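You operate a simulated robot arm through the tools that you are given. There is no shell and no other tool. Be economical: measure what you need, move in short steps, check, and stop when the job is done.

Carry out the task below with a simulated robot arm. There is one attempt and no reset: what you move stays moved.

TASK
Paint the tops of the three cubes on tray 1 blue.
Fine: before you paint, slide the wooden bridge to the end by tray 2; use the white wide brush, rinse it in the clear cup by tray 1, wipe it on the folded white cloth and stand it back; lid back on; cubes stay on their pegs, discs bare. Leave the table's air on.

The check looks at the end state, three seconds after you hand in, the way a careful person would. Anything else that was tipped, shoved, dropped, spilled or broken makes it a failure. A push-on lid holds only when it is set on centred and level and pressed home; a screw cap is set on level and turned clockwise until tight. Flat cloth is picked up by pressing the open fingertips on it (5 to 10 N) and closing them slowly along it; thin cloth reads only 2 to 8 mm in the jaws.

THE ROBOT
A 7-joint arm with a two-finger parallel gripper, fixed in place. Base frame: the origin is at the foot of the arm, x ahead of it, y to its left, z up. Lengths are in mm, angles in degrees, forces in N, time in s.
With the tool pointing down near the work surface it reaches from about 300 to 720 mm from the base axis. Its first joint turns from -143.0 to 143.0 degrees. Payload 3 kg.
Tool frame: the origin (TCP) lies between the finger pads and is the grasp point; the fingertips stand 30 mm ahead of it; z points along the fingers, y is the line along which they close. The gripper opens to 110 mm. The fingers are 20 mm wide and 10 mm thick; the gripper's body (48 by 112 mm) begins 55 mm behind the TCP.
Orientation is told as [roll, pitch, yaw] about the base's x, y, z axes, in that order, counted from this pose: with the fingers straight down and closing along the base's y, the tool's x points along the base's -x, its y along +y and its z along -z.

THE INTERFACE
- The arm moves only by the tool step_arm. Its argument "moves" is a list of rows, each a list of 3 entries, a list of its own where there are three numbers: the opening in per cent of the stroke, from 0 (shut) to 100 (fully open), then the shift along the tool's x, y, z in mm, then the turn, a rotation vector about the tool's x, y, z in degrees. In form: [[claw, [x, y, z], [ax, ay, az]], ...]. A call has 1 to 10 rows; each row shifts and turns the commanded pose from where the row before left it, along the tool's axes as they then stand. Each row takes 0.2 s and may step no farther than 50 mm and 8.6 degrees from the row before; otherwise, or with a gripper value out of range, the whole call is refused. A pose out of reach is approached as far as the arm can. The call stops where the force on the tool passes 40 N (or 10 N more than at its start, if that is more) or the arm is blocked; 0.2 s more then pass. The fingers move at their own pace (about 108 mm/s each) and stop on an object; they squeeze with about 35 N. The grip force told is the motor's: it shows also when the fingers shut on nothing. Time passes only in rows, and 0.2 s behind the last, so rows that do not move let the fingers close. The reply holds the time, the measured pose of the TCP, the force on the tool along the base axes, the opening and the grip force, in the units named above and with some noise, with the torque about the TCP (base axes, N m) and any sound that the robot's microphone picked up.
- Cameras (640 x 400 px; columns grow to the right, rows downward): "scene" is fixed at [400.8, -648, 1583.1]; the picture's right is [0.87, -0.49, 0.00], its down [-0.38, -0.68, -0.63] and it looks along [0.31, 0.55, -0.77] (base axes); focal length 292 px, centre (320, 200). "wrist" rides on the gripper at [72, 17, -103] in the tool frame; the picture's right is [-0.23, 0.97, 0.00], its down [-0.76, -0.18, -0.62] and it looks along [-0.61, -0.14, 0.78] (tool axes); focal length 222 px, centre (320, 200). There is no depth. A picture from a camera that has moved, and an enlarged one, comes with that camera's place and axes in the base frame and with its lens. The place of the scene camera against the robot may be out by one fixed shift of up to 12 mm in any direction.
- snapshot(camera): a new picture of that camera. It takes no simulated time.
- raise_lower(by): slides the trunk up (or, below 0, down) by that many mm; the arm rides with it, the base frame stays. It gives what a move gives, with no picture.
- enlarge(camera, box): a new picture of the part [left, top, right, bottom] of that camera's present view, enlarged. It takes no simulated time.
- finish_job(): hands the job in; it is judged then, once.

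Work in short steps. Places have to be worked out from the pictures, the camera data and where the tool is seen: move nearer, look again, correct. Check each grasp and each placing, and mend what went wrong. You have 120 turns and 76 pictures in all, those below and enlarged ones among them. Open the gripper and draw the arm clear of the work before you hand the job in, unless the task says otherwise; then end with one line.

The tools are called as a command line: name --argument value ..., lists and objects as JSON in quotes. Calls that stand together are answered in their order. step_arm: Moves the arm, as the interface text tells. Its arguments: {"type":"object","properties":{"moves":{"type":"array"}},"required":["moves"]} The other tools are called the same way: raise_lower (by) slides the trunk up or down; snapshot (camera) takes a picture; enlarge (camera, box) takes an enlarged picture of a part of a camera's view; finish_job () hands the job in.

At the start:

```text
t: 0.0
tcp_pos: [754.3, -96.9, 1184.2]
tcp_rot: [0.0, 0.0, 0.1]
ft_force: [1.3, -0.4, -0.4]
ft_torque: [-0.02, 0.02, 0.01]
grip_width: 109.9
finger_force: 0.0
trunk travel left (down, up): [-775.0, 115.0]
```

scene: 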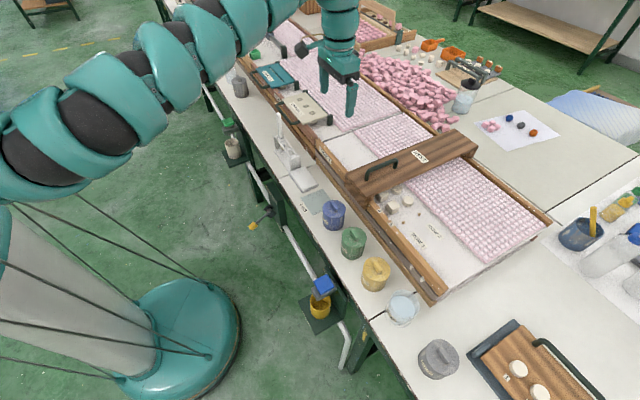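
wrist: 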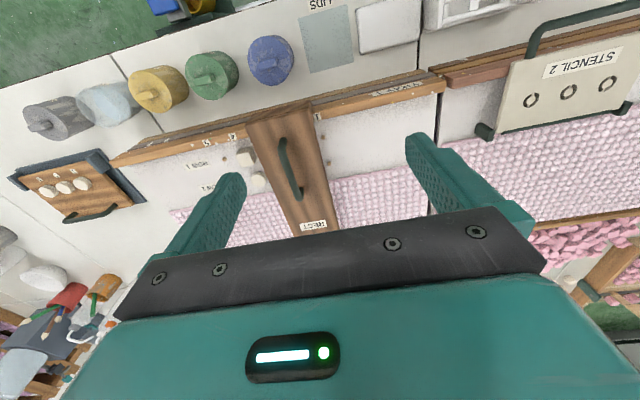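

I start by looking closer at the work area: trays, bridge, paint pots, brushes and cloth.

enlarge --camera "scene" --box '[220, 60, 420, 185]'

enlarge --camera "scene" --box '[280, 130, 480, 255]'

enlarge --camera "scene" --box '[300, 180, 640, 400]'

enlarge --camera "scene" --box '[360, 0, 640, 175]'

enlarge --camera "wrist" --box '[0, 40, 340, 250]'

```text
3.20 times, centred on (320, 122) of scene
camera zoom: at [400.8, -648.0, 1583.1], right [0.87, -0.49, 0.0], down [-0.38, -0.68, -0.63], along [0.31, 0.55, -0.77], focal length 933 px, centre (320, 448)
```

zoom: 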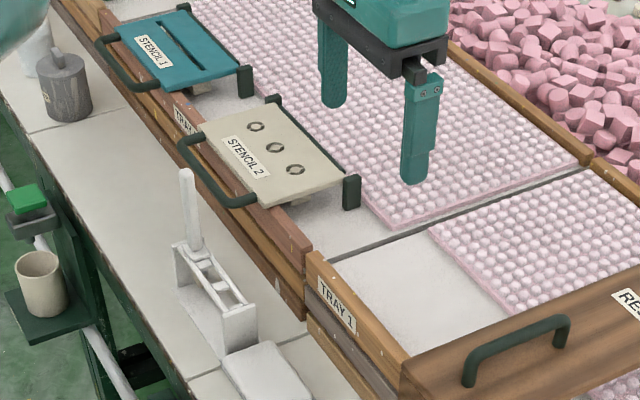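

```text
3.20 times, centred on (380, 192) of scene
camera zoom: at [400.8, -648.0, 1583.1], right [0.87, -0.49, 0.0], down [-0.38, -0.68, -0.63], along [0.31, 0.55, -0.77], focal length 933 px, centre (128, 224)
```

zoom: 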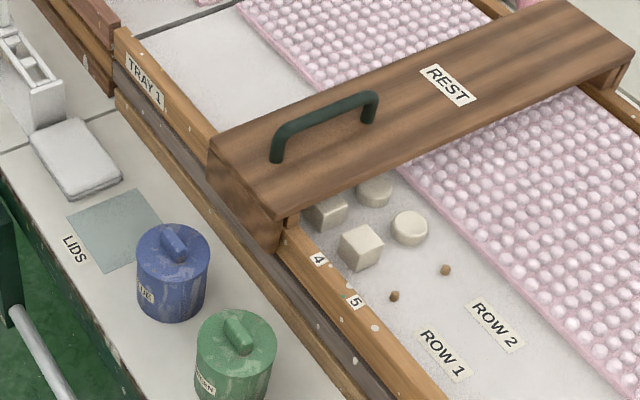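

```text
1.82 times, centred on (470, 290) of scene
camera zoom: at [400.8, -648.0, 1583.1], right [0.87, -0.49, 0.0], down [-0.38, -0.68, -0.63], along [0.31, 0.55, -0.77], focal length 530 px, centre (47, 36)
```

zoom: 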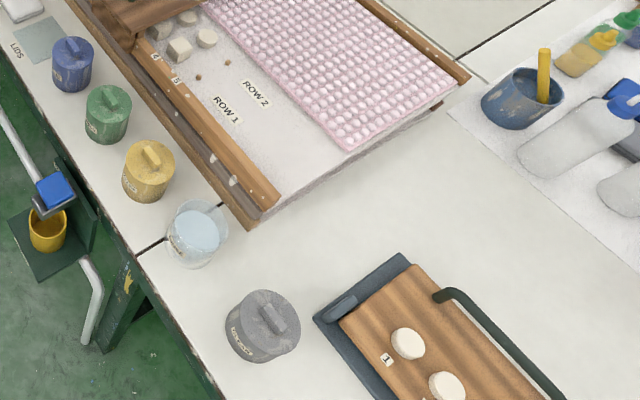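

```text
2.29 times, centred on (500, 88) of scene
camera zoom: at [400.8, -648.0, 1583.1], right [0.87, -0.49, 0.0], down [-0.38, -0.68, -0.63], along [0.31, 0.55, -0.77], focal length 667 px, centre (-91, 457)
```

zoom: 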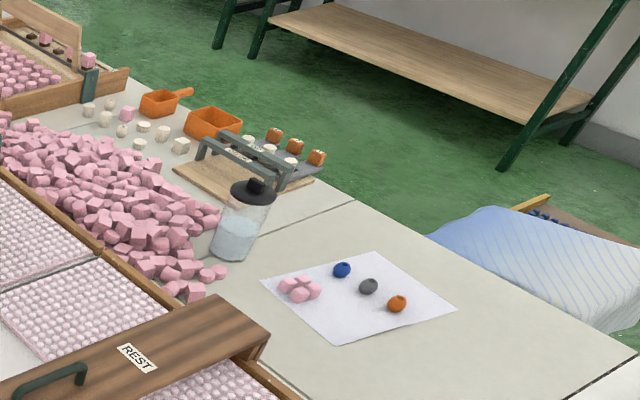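

```text
1.88 times, centred on (170, 145) of wrist
camera zoom: at [681.7, -79.7, 1286.5], right [0.23, 0.97, 0.0], down [0.76, -0.18, 0.62], along [0.61, -0.14, -0.78], focal length 418 px, centre (602, 304)
```

zoom: 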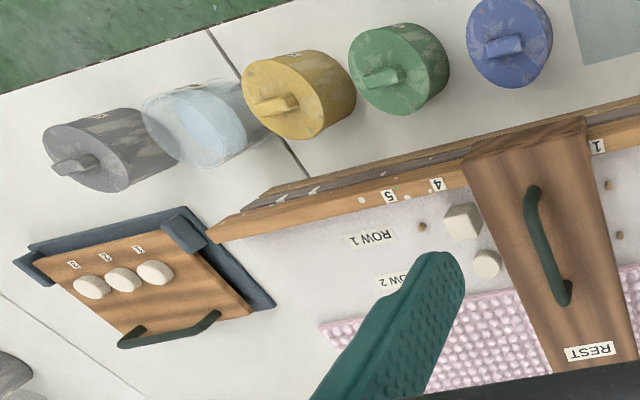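

The table top looks to be near z≈770. The pots stand at about x≈715, and the blue pot is near (715,-181). The bridge lies around y≈-130 over tray 1 at x≈800–1100. I'll lower the trunk part way so the arm reaches farther and the wrist camera sees more.

raise_lower --by -150

snapshot --camera "wrist"

```text
t: 1.8
tcp_pos: [752.9, -97.6, 1034.5]
tcp_rot: [-0.1, 0.0, 0.0]
ft_force: [-0.2, 0.8, -0.1]
ft_torque: [0.0, -0.03, -0.02]
grip_width: 109.7
finger_force: 0.0
trunk travel left (down, up): [-625.0, 265.0]
```

```text
68 pictures are left
camera wrist: at [681.5, -79.7, 1136.6], right [0.23, 0.97, 0.0], down [0.76, -0.18, 0.62], along [0.61, -0.14, -0.78], focal length 222 px, centre (320, 200)
```

wrist: 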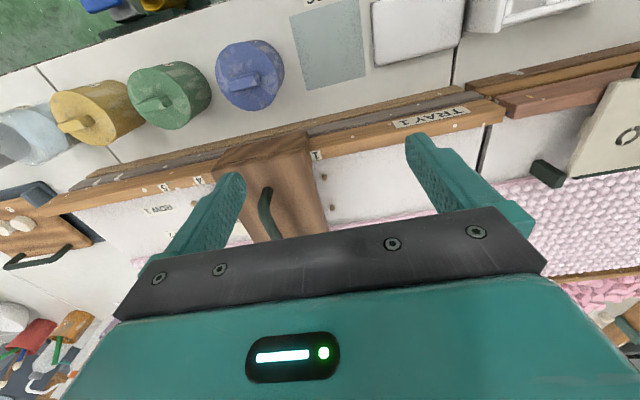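

Next I test the reach by moving 200 mm forward at this safe height.

step_arm --moves '[[100, [-50, 0, 0], [0, 0, 0]], [100, [-50, 0, 0], [0, 0, 0]], [100, [-50, 0, 0], [0, 0, 0]], [100, [-50, 0, 0], [0, 0, 0]]]'

snapshot --camera "wrist"

snapshot --camera "scene"

```text
t: 2.8
tcp_pos: [793.6, -97.1, 1033.8]
tcp_rot: [-0.1, 0.0, 0.0]
ft_force: [0.2, -0.5, -0.1]
ft_torque: [-0.05, 0.0, 0.01]
grip_width: 109.7
finger_force: 0.0
out of reach, approached as far as the arm can: row 1, 2, 3, 4
trunk travel left (down, up): [-625.0, 265.0]
```

```text
67 pictures are left
camera wrist: at [721.6, -79.9, 1136.4], right [0.23, 0.97, 0.0], down [0.76, -0.18, 0.62], along [0.61, -0.14, -0.78], focal length 222 px, centre (320, 200)
```

wrist: 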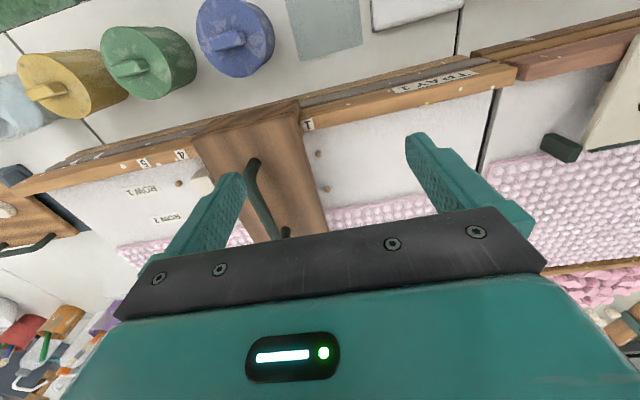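

```text
66 pictures are left
```

scene: 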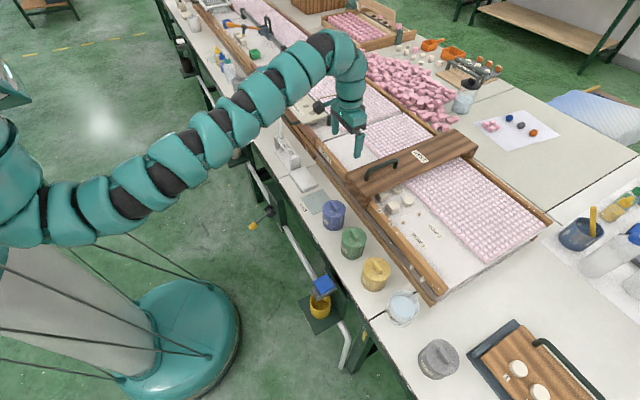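

At this trunk height the reach limit is about 800 mm. The bridge handle may be up near z≈930, so I raise the tool first, then lower the trunk.

step_arm --moves '[[100, [0, 0, -50], [0, 0, 0]], [100, [0, 0, -50], [0, 0, 0]], [100, [0, 0, -50], [0, 0, 0]], [100, [0, 0, -50], [0, 0, 0]]]'

raise_lower --by -200

step_arm --moves '[[100, [-50, 0, 0], [0, 0, 0]], [100, [-50, 0, 0], [0, 0, 0]], [100, [-50, 0, 0], [0, 0, 0]], [100, [-50, 0, 0], [0, 0, 0]]]'

```text
t: 3.8
tcp_pos: [780.4, -99.3, 1122.4]
tcp_rot: [0.0, 0.0, 0.1]
ft_force: [1.0, 0.5, 0.0]
ft_torque: [-0.03, 0.01, -0.01]
grip_width: 109.8
finger_force: 0.1
out of reach, approached as far as the arm can: row 1, 2, 3, 4
trunk travel left (down, up): [-625.0, 265.0]
```

```text
t: 5.6
tcp_pos: [782.9, -99.6, 945.7]
tcp_rot: [0.0, -1.6, 0.0]
ft_force: [-5.0, 0.9, 16.7]
ft_torque: [-0.87, 0.14, -0.48]
grip_width: 109.5
finger_force: 0.1
trunk travel left (down, up): [-438.0, 452.0]
stopped: the force on the tool passed its limit at 54 N (the readings are from after the stop); the commanded pose is now the measured one
```

```text
t: 6.6
tcp_pos: [783.3, -99.5, 946.6]
tcp_rot: [0.0, -1.5, -0.1]
ft_force: [5.7, 0.1, 32.9]
ft_torque: [-1.89, -0.21, 0.22]
grip_width: 110.4
finger_force: 0.1
out of reach, approached as far as the arm can: row 1, 2, 3, 4
trunk travel left (down, up): [-438.0, 452.0]
```

I touched something with the fingertips at z≈916, most likely the bridge top under the right-hand finger. I lift the trunk and look.

raise_lower --by 60

snapshot --camera "scene"

snapshot --camera "wrist"

```text
t: 7.6
tcp_pos: [783.8, -101.3, 1001.7]
tcp_rot: [0.0, -1.0, 0.1]
ft_force: [0.7, -0.4, -0.3]
ft_torque: [0.02, 0.03, 0.03]
grip_width: 110.1
finger_force: 0.1
trunk travel left (down, up): [-498.0, 392.0]
```

```text
65 pictures are left
```

scene: 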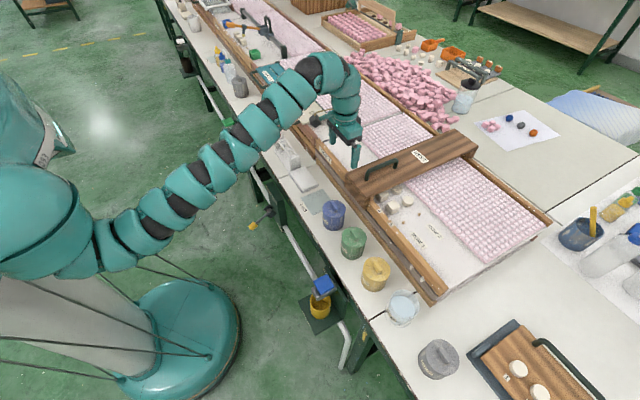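

```text
64 pictures are left
camera wrist: at [709.5, -83.6, 1102.6], right [0.23, 0.97, 0.0], down [0.75, -0.18, 0.64], along [0.62, -0.14, -0.77], focal length 222 px, centre (320, 200)
```

wrist: 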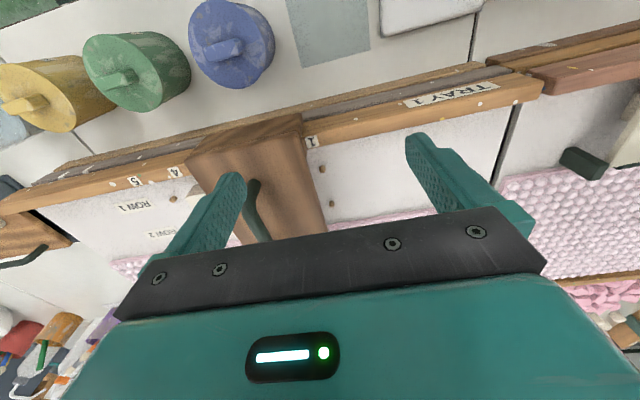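

The bridge hasn't moved, and its top is at z≈916. From the limits seen so far, straight-down reach peaks near 800 mm, so the cubes at x≈890 need the tool tilted outward. I raise the trunk to a good height and step sideways and back to look at the bridge handle.

raise_lower --by 127

step_arm --moves '[[100, [40, -40, 0], [0, 1, 0]], [100, [40, -40, 0], [0, 0, 0]], [100, [40, 0, 0], [0, 0, 0]], [100, [0, 0, 0], [0, 0, 0]]]'

snapshot --camera "wrist"

```text
t: 9.2
tcp_pos: [784.0, -100.7, 1127.5]
tcp_rot: [0.0, -1.2, 0.0]
ft_force: [-0.4, 0.3, 0.5]
ft_torque: [-0.04, 0.01, -0.01]
grip_width: 110.1
finger_force: 0.1
trunk travel left (down, up): [-625.0, 265.0]
```

```text
refused: row 1 steps farther than a row can; nothing moved
```

```text
63 pictures are left
camera wrist: at [709.5, -83.6, 1229.9], right [0.23, 0.97, 0.0], down [0.75, -0.18, 0.64], along [0.62, -0.14, -0.77], focal length 222 px, centre (320, 200)
```

wrist: 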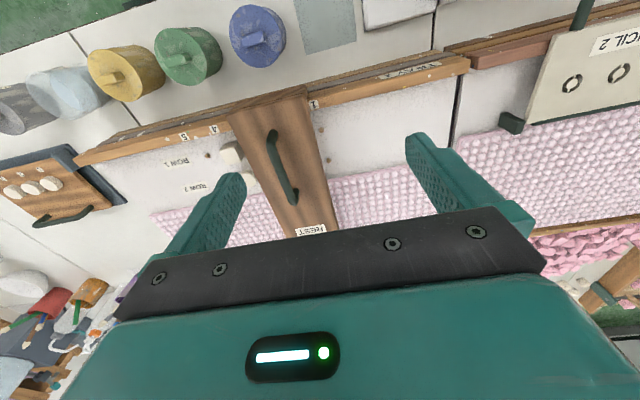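

The handle runs along x from about 808 to 920 at y≈-173, and the bridge is about 110 wide. The end of tray 1 by tray 2 is at y≈125. I shift to y≈-173, tilt outward about 24°, and then test going forward.

step_arm --moves '[[100, [10, -36, 0], [0, -8, 0]], [100, [0, -36, 0], [0, -8, 0]], [100, [0, 0, 0], [0, -8, 0]], [60, [0, 0, 0], [0, 0, 0]], [60, [0, 0, 0], [0, 0, 0]]]'

snapshot --camera "wrist"

```text
t: 10.3
tcp_pos: [774.2, -174.3, 1129.5]
tcp_rot: [0.0, -25.2, 0.0]
ft_force: [-1.0, -0.7, 0.2]
ft_torque: [0.06, -0.05, -0.01]
grip_width: 66.0
finger_force: 0.1
trunk travel left (down, up): [-625.0, 265.0]
```

```text
62 pictures are left
camera wrist: at [664.1, -156.8, 1190.9], right [0.21, 0.97, 0.1], down [0.42, -0.18, 0.89], along [0.88, -0.14, -0.45], focal length 222 px, centre (320, 200)
```

wrist: 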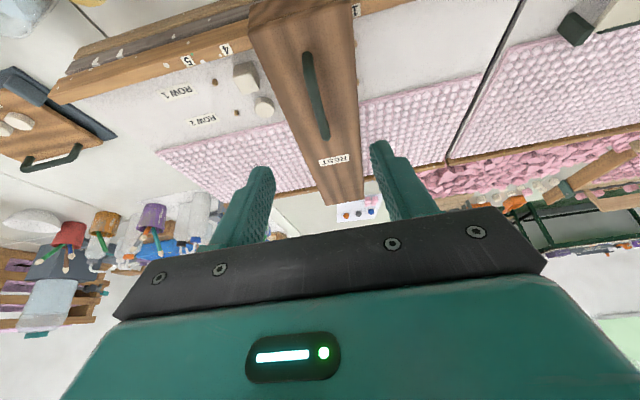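

Tilted reach works. I move in over the middle of the handle at about (860,-177), stopping above it.

step_arm --moves '[[60, [-9, -1, 48], [0, 0, 0]], [60, [-9, -1, 48], [0, 0, 0]], [60, [-9, -1, 48], [0, 0, 0]], [60, [0, 0, 0], [0, 0, 0]]]'

snapshot --camera "wrist"

enlarge --camera "scene" --box '[310, 90, 490, 202]'

```text
t: 11.3
tcp_pos: [860.1, -176.6, 1010.3]
tcp_rot: [0.0, -25.2, 0.0]
ft_force: [-0.3, 1.1, 1.2]
ft_torque: [0.01, -0.05, 0.0]
grip_width: 66.0
finger_force: 0.0
trunk travel left (down, up): [-625.0, 265.0]
```

```text
61 pictures are left
camera wrist: at [749.9, -159.5, 1072.2], right [0.21, 0.97, 0.1], down [0.42, -0.18, 0.89], along [0.88, -0.14, -0.45], focal length 222 px, centre (320, 200)
```

wrist: 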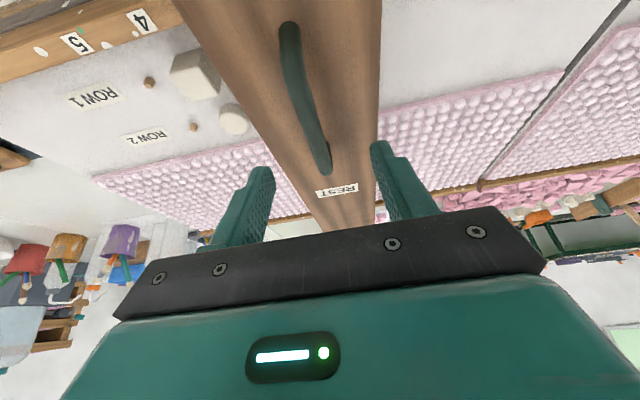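

```text
3.56 times, centred on (400, 146) of scene
camera zoom: at [400.8, -648.0, 1583.1], right [0.87, -0.49, 0.0], down [-0.38, -0.68, -0.63], along [0.31, 0.55, -0.77], focal length 1037 px, centre (36, 392)
```

zoom: 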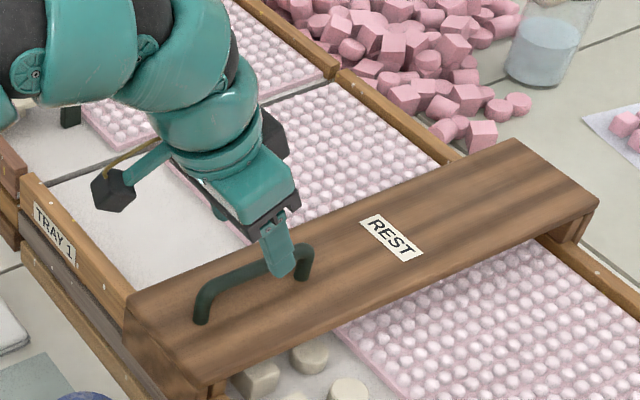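

The handle's centre line is at y≈-175 and the fingers straddle it. I descend to z≈955 and close.

step_arm --moves '[[60, [11, 1, 25], [0, 0, 0]], [60, [12, 0, 24], [0, 0, 0]], [0, [0, 0, 0], [0, 0, 0]], [0, [0, 0, 0], [0, 0, 0]], [0, [0, 0, 0], [0, 0, 0]]]'

```text
t: 12.6
tcp_pos: [860.5, -176.6, 955.3]
tcp_rot: [0.1, -25.2, 0.0]
ft_force: [-1.7, -1.6, -4.1]
ft_torque: [-0.05, -1.12, 0.01]
grip_width: 13.7
finger_force: 44.9
trunk travel left (down, up): [-625.0, 265.0]
```

I have the handle, 13.7 mm in the jaws. I slide it toward +y gently and read the force.

step_arm --moves '[[0, [0, 8, 0], [0, 0, 0]], [0, [0, 8, 0], [0, 0, 0]], [0, [0, 8, 0], [0, 0, 0]], [0, [0, 8, 0], [0, 0, 0]]]'

enlarge --camera "scene" --box '[310, 90, 490, 202]'

```text
t: 13.6
tcp_pos: [860.1, -142.1, 956.2]
tcp_rot: [0.0, -25.3, 0.1]
ft_force: [0.6, -1.3, -1.0]
ft_torque: [-0.02, 0.24, -0.02]
grip_width: 13.6
finger_force: 45.3
trunk travel left (down, up): [-625.0, 265.0]
```

```text
3.56 times, centred on (400, 146) of scene
camera zoom: at [400.8, -648.0, 1583.1], right [0.87, -0.49, 0.0], down [-0.38, -0.68, -0.63], along [0.31, 0.55, -0.77], focal length 1037 px, centre (36, 392)
```

zoom: 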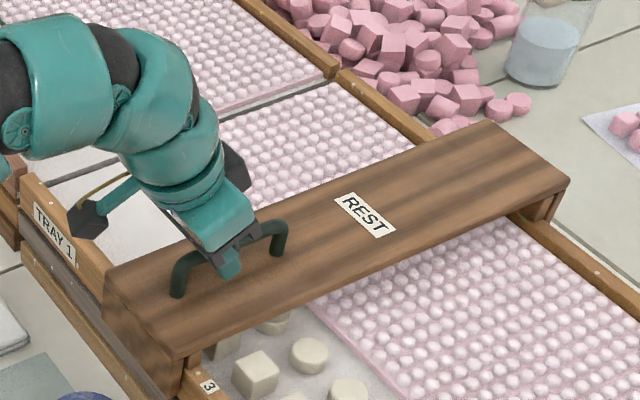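

It slides freely and stays square. I continue 140 mm and check.

step_arm --moves '[[0, [0, 14, 0], [0, 0, 0]], [0, [0, 14, 0], [0, 0, 0]], [0, [0, 14, 0], [0, 0, 0]], [0, [0, 14, 0], [0, 0, 0]], [0, [0, 14, 0], [0, 0, 0]], [0, [0, 14, 0], [0, 0, 0]], [0, [0, 14, 0], [0, 0, 0]], [0, [0, 14, 0], [0, 0, 0]], [0, [0, 14, 0], [0, 0, 0]], [0, [0, 14, 0], [0, 0, 0]]]'

enlarge --camera "scene" --box '[270, 70, 450, 182]'

snapshot --camera "wrist"

```text
t: 15.8
tcp_pos: [860.2, -1.8, 955.4]
tcp_rot: [0.1, -25.2, 0.0]
ft_force: [5.4, -0.2, 3.7]
ft_torque: [-0.2, 0.84, -0.09]
grip_width: 13.8
finger_force: 45.1
trunk travel left (down, up): [-625.0, 265.0]
```

```text
3.56 times, centred on (360, 126) of scene
camera zoom: at [400.8, -648.0, 1583.1], right [0.87, -0.49, 0.0], down [-0.38, -0.68, -0.63], along [0.31, 0.55, -0.77], focal length 1037 px, centre (178, 463)
```

zoom: 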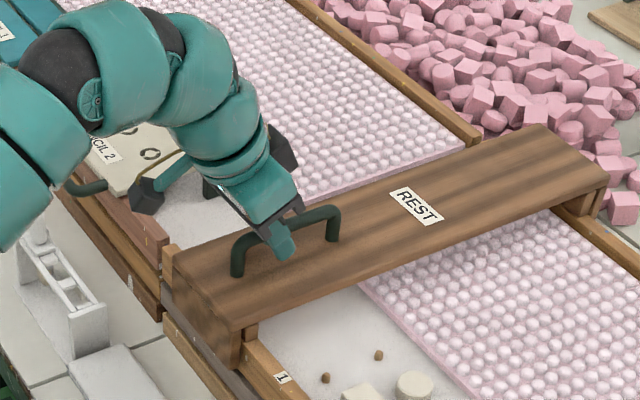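

```text
57 pictures are left
camera wrist: at [750.3, 14.7, 1017.8], right [0.21, 0.97, 0.1], down [0.42, -0.18, 0.89], along [0.88, -0.14, -0.45], focal length 222 px, centre (320, 200)
```

wrist: 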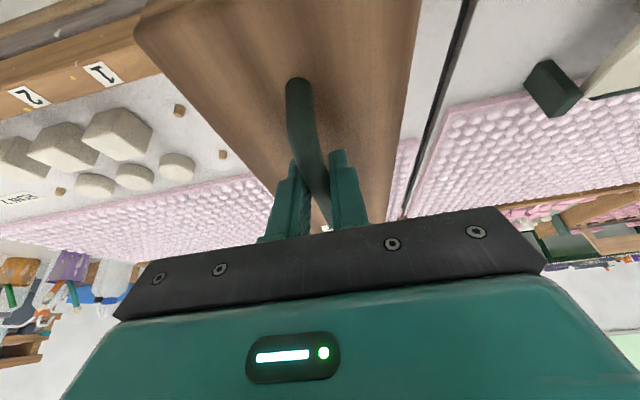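

The bridge's leading edge is at y≈55 and the rail end is at about y≈108–120. I move another 30 mm and look.

step_arm --moves '[[0, [0, 10, 0], [0, 0, 0]], [0, [0, 10, 0], [0, 0, 0]], [0, [0, 10, 0], [0, 0, 0]], [0, [0, 0, 0], [0, 0, 0]]]'

enlarge --camera "scene" --box '[270, 70, 450, 182]'

```text
t: 16.8
tcp_pos: [860.0, 28.0, 955.9]
tcp_rot: [0.0, -25.4, 0.0]
ft_force: [2.2, -0.8, 1.2]
ft_torque: [0.04, -0.65, -0.02]
grip_width: 13.8
finger_force: 44.6
trunk travel left (down, up): [-625.0, 265.0]
```

```text
3.56 times, centred on (360, 126) of scene
camera zoom: at [400.8, -648.0, 1583.1], right [0.87, -0.49, 0.0], down [-0.38, -0.68, -0.63], along [0.31, 0.55, -0.77], focal length 1037 px, centre (178, 463)
```

zoom: 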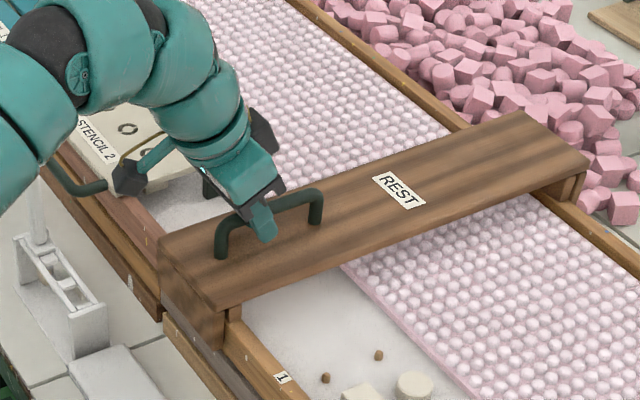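

It looks almost at the end. I check with the wrist view before going farther.

snapshot --camera "wrist"

```text
55 pictures are left
camera wrist: at [750.2, 45.2, 1017.7], right [0.2, 0.97, 0.1], down [0.42, -0.18, 0.89], along [0.88, -0.14, -0.45], focal length 222 px, centre (320, 200)
```

wrist: 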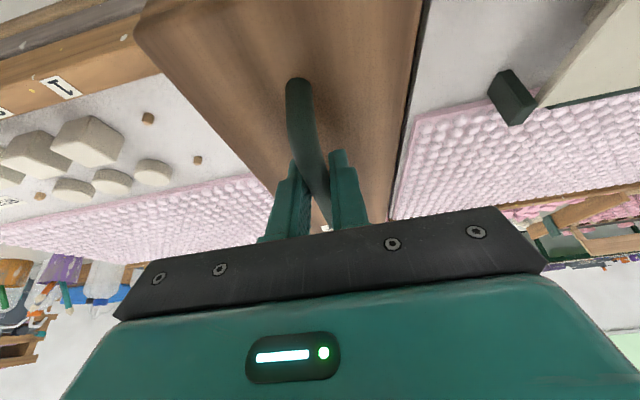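

The edge is at y≈87 and the tray gap at y≈125–130. I move another 25 mm slowly and compare the views.

step_arm --moves '[[0, [0, 6, 0], [0, 0, 0]], [0, [0, 6, 0], [0, 0, 0]], [0, [0, 6, 0], [0, 0, 0]], [0, [0, 6, 0], [0, 0, 0]], [0, [0, 0, 0], [0, 0, 0]]]'

enlarge --camera "scene" --box '[270, 70, 450, 182]'

snapshot --camera "wrist"

```text
t: 17.9
tcp_pos: [860.2, 42.7, 955.8]
tcp_rot: [-0.1, -25.1, -0.4]
ft_force: [-0.5, -31.2, 6.0]
ft_torque: [-0.25, -0.85, 0.22]
grip_width: 14.1
finger_force: 45.5
trunk travel left (down, up): [-625.0, 265.0]
```

```text
3.56 times, centred on (360, 126) of scene
camera zoom: at [400.8, -648.0, 1583.1], right [0.87, -0.49, 0.0], down [-0.38, -0.68, -0.63], along [0.31, 0.55, -0.77], focal length 1037 px, centre (178, 463)
```

zoom: 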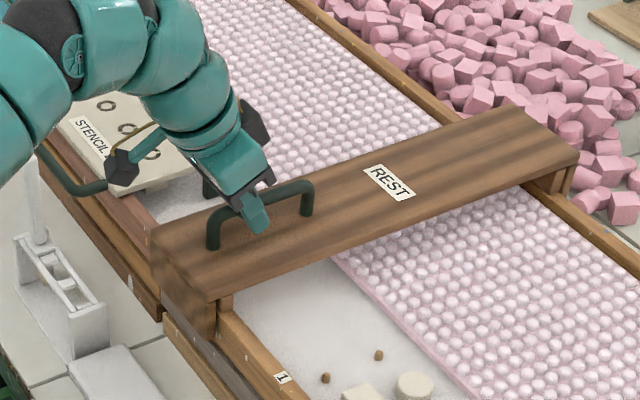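

```text
53 pictures are left
camera wrist: at [750.4, 61.7, 1017.7], right [0.21, 0.97, 0.1], down [0.42, -0.18, 0.89], along [0.88, -0.15, -0.45], focal length 222 px, centre (320, 200)
```

wrist: 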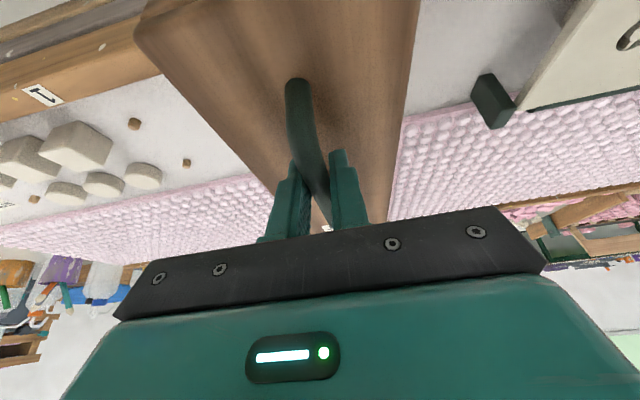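

The bridge has reached a firm stop (31 N against me), so it is at the end. I relax the push, open, and back straight out.

step_arm --moves '[[0, [0, -5, 0], [0, 0, 0]], [0, [0, -4, 0], [0, 0, 0]], [40, [0, 0, 0], [0, 0, 0]], [40, [0, 0, 0], [0, 0, 0]], [40, [0, 0, -40], [0, 0, 0]], [40, [0, 0, -45], [0, 0, 0]], [40, [0, 0, -45], [0, 0, 0]]]'

```text
t: 19.6
tcp_pos: [803.0, 41.5, 1074.7]
tcp_rot: [0.0, -25.3, 0.0]
ft_force: [0.6, -0.3, -0.1]
ft_torque: [-0.02, -0.02, -0.01]
grip_width: 44.1
finger_force: 0.1
trunk travel left (down, up): [-625.0, 265.0]
```

Next the blue pot. I return the tool to upright and go above about (690,-172).

step_arm --moves '[[60, [40, 0, -10], [0, 8, 0]], [60, [40, 0, 0], [0, 8, 0]], [60, [30, -30, 0], [0, 9.3, 0]]]'

step_arm --moves '[[60, [30, -30, -10], [0, 8, 0]], [60, [0, -45, 0], [0, 1.2, 0]], [60, [0, -45, 0], [0, 0, 0]], [60, [0, -45, 0], [0, 0, 0]], [60, [0, -45, 0], [0, 0, 0]], [60, [0, 0, 0], [0, 0, 0]]]'

snapshot --camera "wrist"

```text
refused: row 3 steps farther than a row can; nothing moved
```

```text
t: 20.9
tcp_pos: [773.3, -168.0, 1069.7]
tcp_rot: [0.0, -16.0, 0.0]
ft_force: [0.7, 0.6, 0.3]
ft_torque: [0.03, -0.01, -0.02]
grip_width: 65.9
finger_force: 0.1
trunk travel left (down, up): [-625.0, 265.0]
```

```text
52 pictures are left
camera wrist: at [675.1, -150.2, 1148.9], right [0.22, 0.97, 0.06], down [0.56, -0.18, 0.81], along [0.8, -0.14, -0.58], focal length 222 px, centre (320, 200)
```

wrist: 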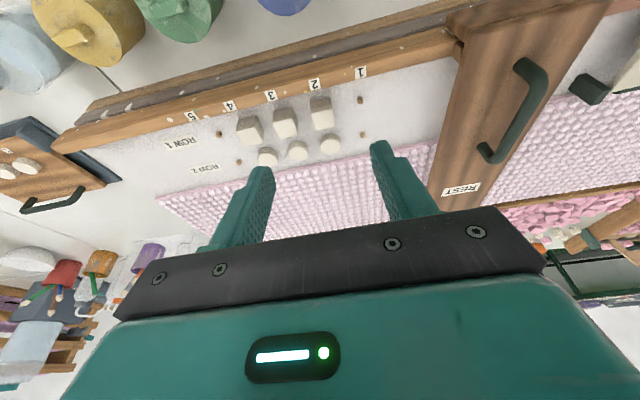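

The cubes at positions 2, 3 and 4 of row 1 are clearly seen, at x≈885 and y≈-171, -233 and -297. I continue back to upright over the blue pot.

step_arm --moves '[[60, [35, 0, 0], [0, 8, 0]], [60, [35, 0, 0], [0, 8, 0]], [60, [20, 0, 0], [0, 0, 0]], [60, [0, 0, 0], [0, 0, 0]]]'

snapshot --camera "wrist"

enlarge --camera "scene" --box '[290, 170, 450, 270]'

```text
t: 21.9
tcp_pos: [695.4, -167.1, 1055.9]
tcp_rot: [0.0, 0.0, 0.0]
ft_force: [0.0, 0.3, 0.1]
ft_torque: [0.01, 0.02, 0.0]
grip_width: 65.9
finger_force: 0.0
out of reach, approached as far as the arm can: row 3
trunk travel left (down, up): [-625.0, 265.0]
```

```text
51 pictures are left
camera wrist: at [621.8, -150.3, 1158.2], right [0.23, 0.97, 0.0], down [0.76, -0.18, 0.62], along [0.61, -0.14, -0.78], focal length 222 px, centre (320, 200)
```

wrist: 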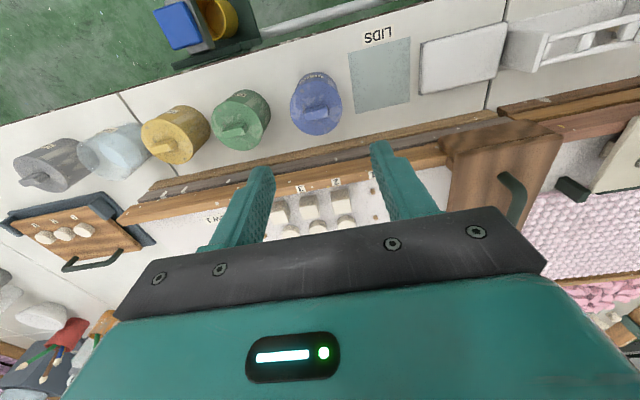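

```text
4.00 times, centred on (370, 220) of scene
camera zoom: at [400.8, -648.0, 1583.1], right [0.87, -0.49, 0.0], down [-0.38, -0.68, -0.63], along [0.31, 0.55, -0.77], focal length 1167 px, centre (120, 120)
```

zoom: 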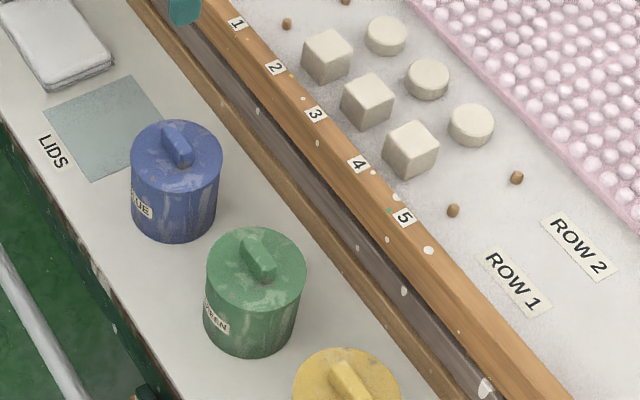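

The blue pot's knob is a bar along y at about (713,-175, 864), so I need to close along x. I turn the gripper 90° here.

step_arm --moves '[[60, [0, 0, 0], [0, 0, 8.5]], [60, [0, 0, 0], [0, 0, 8.5]], [60, [0, 0, 0], [0, 0, 8.5]], [60, [0, 0, 0], [0, 0, 8.5]], [60, [0, 0, 0], [0, 0, 8.5]], [60, [0, 0, 0], [0, 0, 8.5]], [60, [0, 0, 0], [0, 0, 8.5]], [60, [0, 0, 0], [0, 0, 8.5]], [60, [0, 0, 0], [0, 0, 8.5]], [60, [0, 0, 0], [0, 0, 8.5]]]'

step_arm --moves '[[60, [0, 0, 0], [0, 0, 5]], [60, [-7, 18, 20], [0, 0, 0]], [50, [0, 0, 45], [0, 0, 0]], [50, [0, 0, 0], [0, 0, 0]]]'

snapshot --camera "wrist"

enlarge --camera "scene" --box '[290, 140, 450, 240]'

```text
t: 24.1
tcp_pos: [696.0, -169.0, 1054.7]
tcp_rot: [0.0, 0.0, -85.2]
ft_force: [0.1, -0.6, 0.2]
ft_torque: [-0.01, 0.01, 0.01]
grip_width: 66.0
finger_force: 0.1
trunk travel left (down, up): [-625.0, 265.0]
```

```text
t: 25.1
tcp_pos: [711.9, -175.9, 989.4]
tcp_rot: [0.1, 0.0, -90.0]
ft_force: [-0.4, 0.0, 0.2]
ft_torque: [-0.02, 0.01, 0.0]
grip_width: 55.1
finger_force: 0.0
trunk travel left (down, up): [-625.0, 265.0]
```

```text
49 pictures are left
camera wrist: at [728.7, -102.4, 1092.6], right [0.97, -0.23, 0.0], down [-0.18, -0.76, 0.62], along [-0.14, -0.61, -0.78], focal length 222 px, centre (320, 200)
```

wrist: 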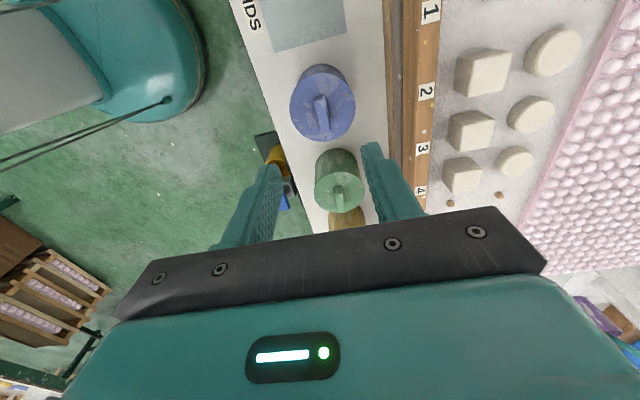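

```text
4.00 times, centred on (370, 190) of scene
camera zoom: at [400.8, -648.0, 1583.1], right [0.87, -0.49, 0.0], down [-0.38, -0.68, -0.63], along [0.31, 0.55, -0.77], focal length 1167 px, centre (120, 240)
```

zoom: 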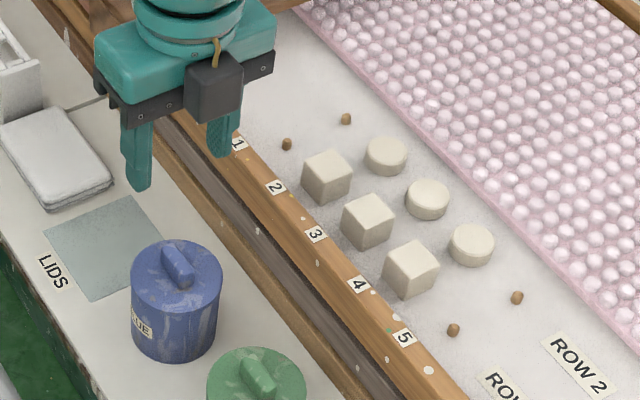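

The knob is at about (715,-172). I line up and descend with the jaws about 40 mm open, then look again.

step_arm --moves '[[36, [-4, 3, 20], [0, 0, 0]], [36, [0, 0, 40], [0, 0, 0]], [36, [0, 0, 25], [0, 0, 0]], [36, [0, 0, 0], [0, 0, 0]]]'

enlarge --camera "scene" --box '[290, 150, 410, 225]'

snapshot --camera "wrist"

```text
t: 26.1
tcp_pos: [714.4, -178.2, 904.9]
tcp_rot: [0.1, 0.1, -90.0]
ft_force: [-0.6, 0.0, 0.7]
ft_torque: [0.03, -0.02, 0.03]
grip_width: 39.6
finger_force: 0.0
trunk travel left (down, up): [-625.0, 265.0]
```

```text
5.33 times, centred on (350, 188) of scene
camera zoom: at [400.8, -648.0, 1583.1], right [0.87, -0.49, 0.0], down [-0.38, -0.68, -0.63], along [0.31, 0.55, -0.77], focal length 1556 px, centre (160, 267)
```

zoom: 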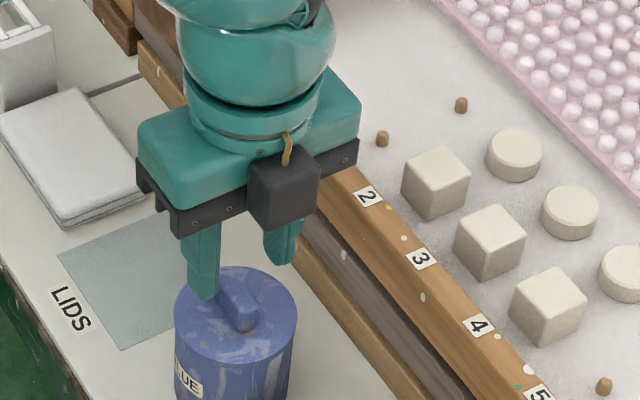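

```text
46 pictures are left
camera wrist: at [731.8, -106.2, 1007.3], right [0.97, -0.23, 0.0], down [-0.18, -0.76, 0.62], along [-0.14, -0.61, -0.78], focal length 222 px, centre (320, 200)
```

wrist: 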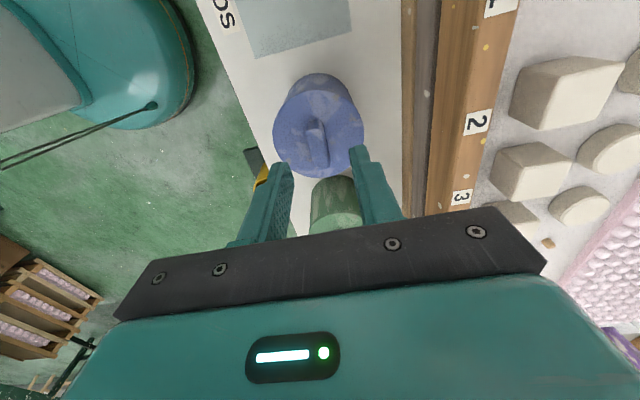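

The knob centre is about (715,-168). I correct y by 9 mm and descend in small steps until I feel the lid.

step_arm --moves '[[36, [9, 1, 0], [0, 0, 0]], [36, [0, 0, 5], [0, 0, 0]], [36, [0, 0, 5], [0, 0, 0]], [36, [0, 0, 4], [0, 0, 0]], [36, [0, 0, 0], [0, 0, 0]]]'

enlarge --camera "scene" --box '[290, 150, 410, 225]'

```text
t: 27.4
tcp_pos: [716.4, -169.3, 890.5]
tcp_rot: [0.0, 0.0, -89.9]
ft_force: [-0.3, 0.7, -0.4]
ft_torque: [0.0, 0.01, -0.03]
grip_width: 39.4
finger_force: 0.0
trunk travel left (down, up): [-625.0, 265.0]
```

```text
5.33 times, centred on (350, 188) of scene
camera zoom: at [400.8, -648.0, 1583.1], right [0.87, -0.49, 0.0], down [-0.38, -0.68, -0.63], along [0.31, 0.55, -0.77], focal length 1556 px, centre (160, 267)
```

zoom: 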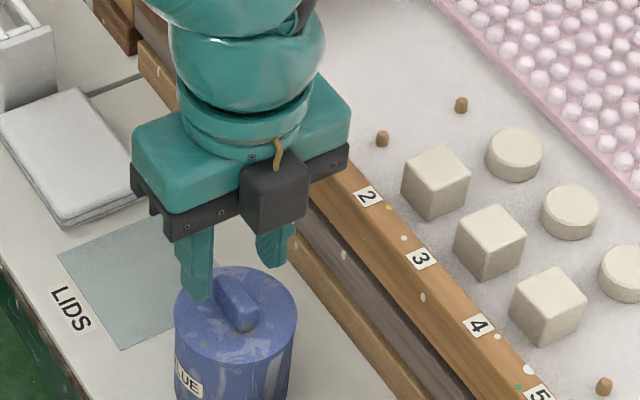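

The scene suggests the knob may lie lower or farther toward -y than I thought. I take an enlarged wrist view to settle it.

enlarge --camera "wrist" --box '[220, 60, 420, 185]'

```text
3.20 times, centred on (320, 122) of wrist
camera zoom: at [733.1, -96.7, 994.1], right [0.97, -0.23, 0.0], down [-0.18, -0.76, 0.62], along [-0.14, -0.61, -0.78], focal length 711 px, centre (320, 448)
```

zoom: 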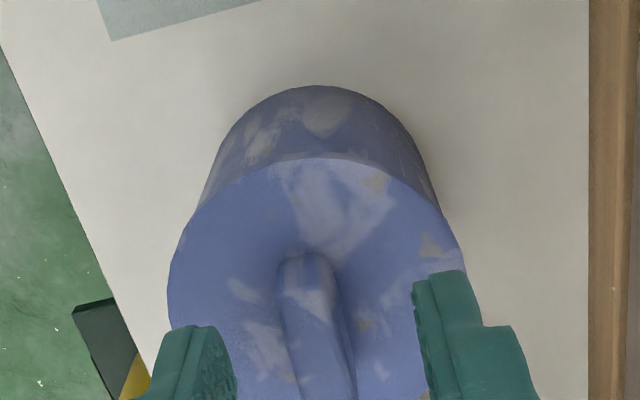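

Lid top is near z≈838, with the knob rising to about 855 and centred at y≈-175. I shift -5 in y and go down in small steps until touching.

step_arm --moves '[[30, [-5, -2, 0], [0, 0, 0]], [30, [0, 0, 5], [0, 0, 0]], [30, [0, 0, 4], [0, 0, 0]], [30, [0, 0, 4], [0, 0, 0]], [30, [0, 0, 3], [0, 0, 0]], [30, [0, 0, 0], [0, 0, 0]]]'

```text
t: 28.8
tcp_pos: [715.5, -175.1, 875.2]
tcp_rot: [0.0, 0.0, -90.0]
ft_force: [-0.7, 0.2, -0.3]
ft_torque: [0.02, 0.04, 0.01]
grip_width: 32.9
finger_force: 0.2
trunk travel left (down, up): [-625.0, 265.0]
```

step_arm --moves '[[30, [0, 0, 3], [0, 0, 0]], [30, [0, 0, 3], [0, 0, 0]], [30, [0, 0, 0], [0, 0, 0]]]'

enlarge --camera "scene" --box '[290, 150, 410, 225]'

```text
t: 29.6
tcp_pos: [714.0, -175.1, 871.4]
tcp_rot: [0.0, 0.0, -89.9]
ft_force: [0.0, 0.6, 0.7]
ft_torque: [0.02, 0.02, 0.0]
grip_width: 32.7
finger_force: 0.0
trunk travel left (down, up): [-625.0, 265.0]
```

```text
5.33 times, centred on (350, 188) of scene
camera zoom: at [400.8, -648.0, 1583.1], right [0.87, -0.49, 0.0], down [-0.38, -0.68, -0.63], along [0.31, 0.55, -0.77], focal length 1556 px, centre (160, 267)
```

zoom: 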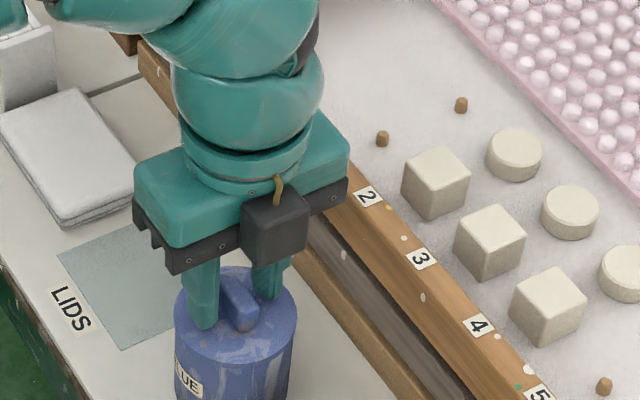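

The fingers now straddle the bar at the right depth. I close.

step_arm --moves '[[0, [0, 0, 0], [0, 0, 0]], [0, [0, 0, 0], [0, 0, 0]], [0, [0, 0, 0], [0, 0, 0]]]'

step_arm --moves '[[0, [0, 0, -3], [0, 0, 0]], [0, [0, 0, -3], [0, 0, 0]], [0, [0, 0, -4], [0, 0, 0]]]'

```text
t: 30.4
tcp_pos: [714.9, -173.6, 870.1]
tcp_rot: [0.0, 0.0, -90.0]
ft_force: [-0.1, 0.5, -0.7]
ft_torque: [0.0, -0.01, 0.03]
grip_width: 11.8
finger_force: 35.4
trunk travel left (down, up): [-625.0, 265.0]
heard: snap
```

```text
t: 31.1
tcp_pos: [714.0, -175.8, 880.3]
tcp_rot: [-0.1, -0.1, -90.0]
ft_force: [0.3, -0.4, 0.0]
ft_torque: [0.02, -0.02, 0.01]
grip_width: 11.8
finger_force: 34.9
trunk travel left (down, up): [-625.0, 265.0]
```

A snap was heard, and 11.8 mm is gripped. I lift more and look at what I hold.

step_arm --moves '[[0, [0, 0, -20], [0, 0, 0]], [0, [0, 0, -40], [0, 0, 0]], [0, [0, 0, 0], [0, 0, 0]]]'

enlarge --camera "scene" --box '[290, 150, 410, 225]'

```text
t: 31.9
tcp_pos: [715.4, -174.7, 940.4]
tcp_rot: [0.0, 0.1, -90.0]
ft_force: [-1.0, 0.1, 0.3]
ft_torque: [-0.03, 0.02, 0.01]
grip_width: 11.5
finger_force: 34.3
trunk travel left (down, up): [-625.0, 265.0]
```

```text
5.33 times, centred on (350, 188) of scene
camera zoom: at [400.8, -648.0, 1583.1], right [0.87, -0.49, 0.0], down [-0.38, -0.68, -0.63], along [0.31, 0.55, -0.77], focal length 1556 px, centre (160, 267)
```

zoom: 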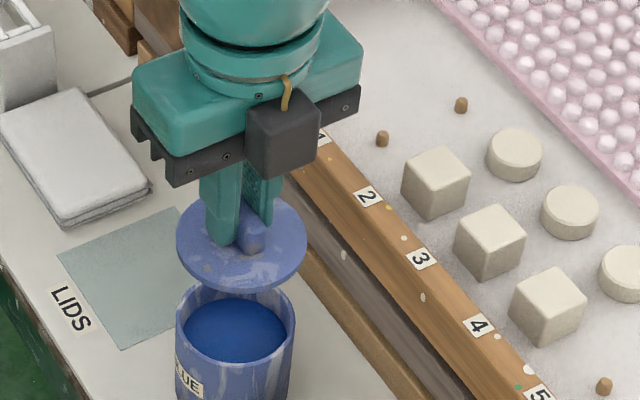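

The lid is off and held level. I carry it to the mat's centre at about (706,-71) and descend in stages.

step_arm --moves '[[0, [35, -3, 0], [0, 0, 0]], [0, [35, -3, 0], [0, 0, 0]], [0, [34, -3, 0], [0, 0, 0]], [0, [0, 0, 40], [0, 0, 0]], [0, [0, 0, 40], [0, 0, 0]], [0, [0, 0, 15], [0, 0, 0]], [0, [0, 0, 0], [0, 0, 0]]]'

enlarge --camera "scene" --box '[270, 140, 390, 215]'

```text
t: 33.5
tcp_pos: [705.3, -70.4, 843.4]
tcp_rot: [0.0, -0.1, -90.0]
ft_force: [-0.3, 0.2, -0.9]
ft_torque: [0.0, 0.01, 0.02]
grip_width: 11.8
finger_force: 34.7
trunk travel left (down, up): [-625.0, 265.0]
```

```text
5.33 times, centred on (330, 178) of scene
camera zoom: at [400.8, -648.0, 1583.1], right [0.87, -0.49, 0.0], down [-0.38, -0.68, -0.63], along [0.31, 0.55, -0.77], focal length 1556 px, centre (267, 320)
```

zoom: 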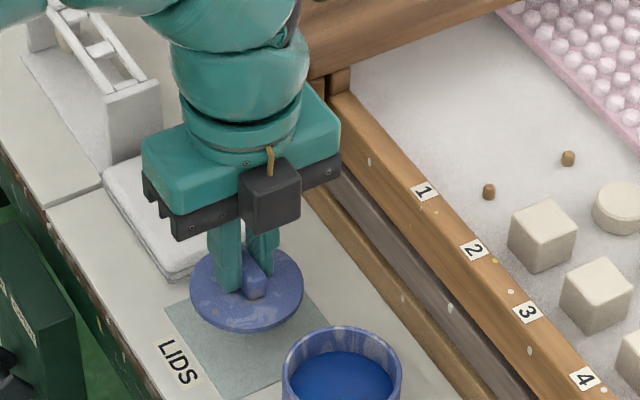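

On line above the mat. I descend in 5 mm rows until contact.

step_arm --moves '[[0, [0, 0, 5], [0, 0, 0]], [0, [0, 0, 5], [0, 0, 0]], [0, [0, 0, 5], [0, 0, 0]], [0, [0, 0, 5], [0, 0, 0]], [0, [0, 0, 0], [0, 0, 0]]]'

```text
t: 34.8
tcp_pos: [706.1, -69.6, 823.9]
tcp_rot: [0.0, 0.0, -90.0]
ft_force: [1.0, 0.7, -0.5]
ft_torque: [0.02, 0.02, -0.01]
grip_width: 11.6
finger_force: 34.5
trunk travel left (down, up): [-625.0, 265.0]
```

step_arm --moves '[[0, [0, 0, 4], [0, 0, 0]], [0, [0, 0, 4], [0, 0, 0]], [0, [0, 0, 4], [0, 0, 0]], [0, [0, 0, 0], [0, 0, 0]]]'

enlarge --camera "scene" --box '[270, 140, 390, 215]'

```text
t: 35.8
tcp_pos: [706.3, -71.5, 813.1]
tcp_rot: [0.1, 0.0, -90.0]
ft_force: [-0.8, 0.3, -0.8]
ft_torque: [-0.01, 0.0, -0.01]
grip_width: 11.6
finger_force: 35.3
trunk travel left (down, up): [-625.0, 265.0]
```

```text
5.33 times, centred on (330, 178) of scene
camera zoom: at [400.8, -648.0, 1583.1], right [0.87, -0.49, 0.0], down [-0.38, -0.68, -0.63], along [0.31, 0.55, -0.77], focal length 1556 px, centre (267, 320)
```

zoom: 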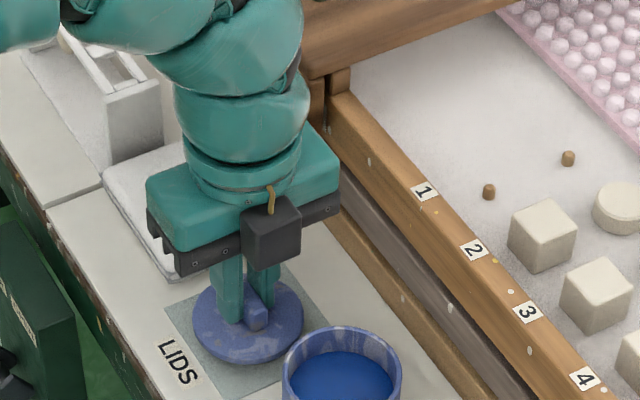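

Not touching yet. I go on in 3 mm rows.

step_arm --moves '[[0, [0, 0, 3], [0, 0, 0]], [0, [0, 0, 3], [0, 0, 0]], [0, [0, 0, 3], [0, 0, 0]], [0, [0, 0, 0], [0, 0, 0]]]'

```text
t: 36.8
tcp_pos: [705.5, -70.0, 803.5]
tcp_rot: [0.1, -0.1, -90.0]
ft_force: [-0.1, 0.0, -0.5]
ft_torque: [0.03, 0.02, 0.01]
grip_width: 11.8
finger_force: 34.8
trunk travel left (down, up): [-625.0, 265.0]
```

step_arm --moves '[[0, [0, 0, 3], [0, 0, 0]], [0, [0, 0, 3], [0, 0, 0]], [0, [0, 0, 3], [0, 0, 0]], [0, [0, 0, 0], [0, 0, 0]]]'

enlarge --camera "scene" --box '[270, 140, 390, 215]'

```text
t: 37.5
tcp_pos: [707.9, -70.6, 801.2]
tcp_rot: [0.9, 0.0, -90.0]
ft_force: [-3.4, -0.8, 25.7]
ft_torque: [-0.14, 0.36, -0.03]
grip_width: 11.6
finger_force: 35.3
trunk travel left (down, up): [-625.0, 265.0]
stopped in row 3: the force on the tool passed its limit at 47 N (the readings are from after the stop); the commanded pose is now the measured one
```

```text
5.33 times, centred on (330, 178) of scene
camera zoom: at [400.8, -648.0, 1583.1], right [0.87, -0.49, 0.0], down [-0.38, -0.68, -0.63], along [0.31, 0.55, -0.77], focal length 1556 px, centre (267, 320)
```

zoom: 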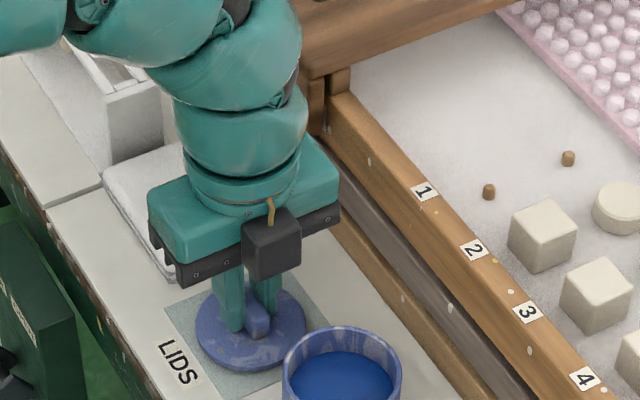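

The lid is on the mat, with contact at TCP z≈802. I release and rise.

step_arm --moves '[[0, [0, 0, -1.5], [0, 0, 0]], [35, [0, 0, 0], [0, 0, 0]], [35, [0, 0, 0], [0, 0, 0]], [35, [0, 0, -30], [0, 0, 0]], [35, [0, 0, -50], [0, 0, 0]], [35, [0, 0, -50], [0, 0, 0]], [60, [0, 0, -50], [0, 0, 0]], [60, [0, 0, -50], [0, 0, 0]], [60, [0, 0, -30], [0, 0, 0]]]'

enlarge --camera "scene" --box '[240, 90, 400, 190]'

snapshot --camera "wrist"

```text
t: 39.5
tcp_pos: [706.1, -71.1, 1059.4]
tcp_rot: [0.3, 0.0, -90.2]
ft_force: [-0.4, -0.9, -1.0]
ft_torque: [0.01, 0.01, 0.0]
grip_width: 65.9
finger_force: 0.1
trunk travel left (down, up): [-625.0, 265.0]
```

```text
4.00 times, centred on (320, 140) of scene
camera zoom: at [400.8, -648.0, 1583.1], right [0.87, -0.49, 0.0], down [-0.38, -0.68, -0.63], along [0.31, 0.55, -0.77], focal length 1167 px, centre (320, 440)
```

zoom: 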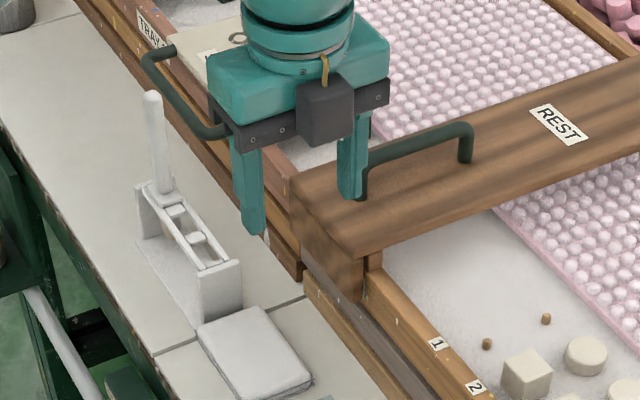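

```text
37 pictures are left
camera wrist: at [722.8, 0.9, 1162.2], right [0.97, -0.23, 0.01], down [-0.18, -0.76, 0.62], along [-0.14, -0.61, -0.78], focal length 222 px, centre (320, 200)
```

wrist: 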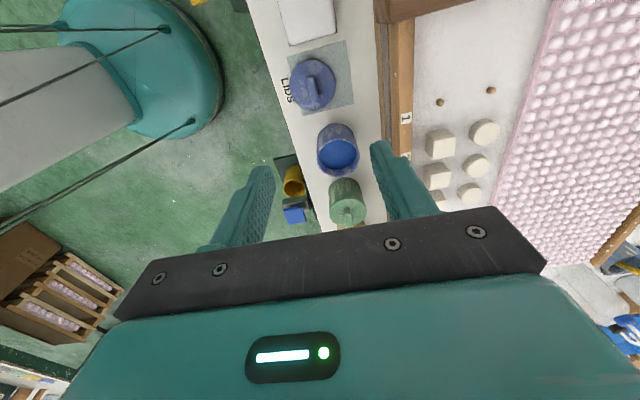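

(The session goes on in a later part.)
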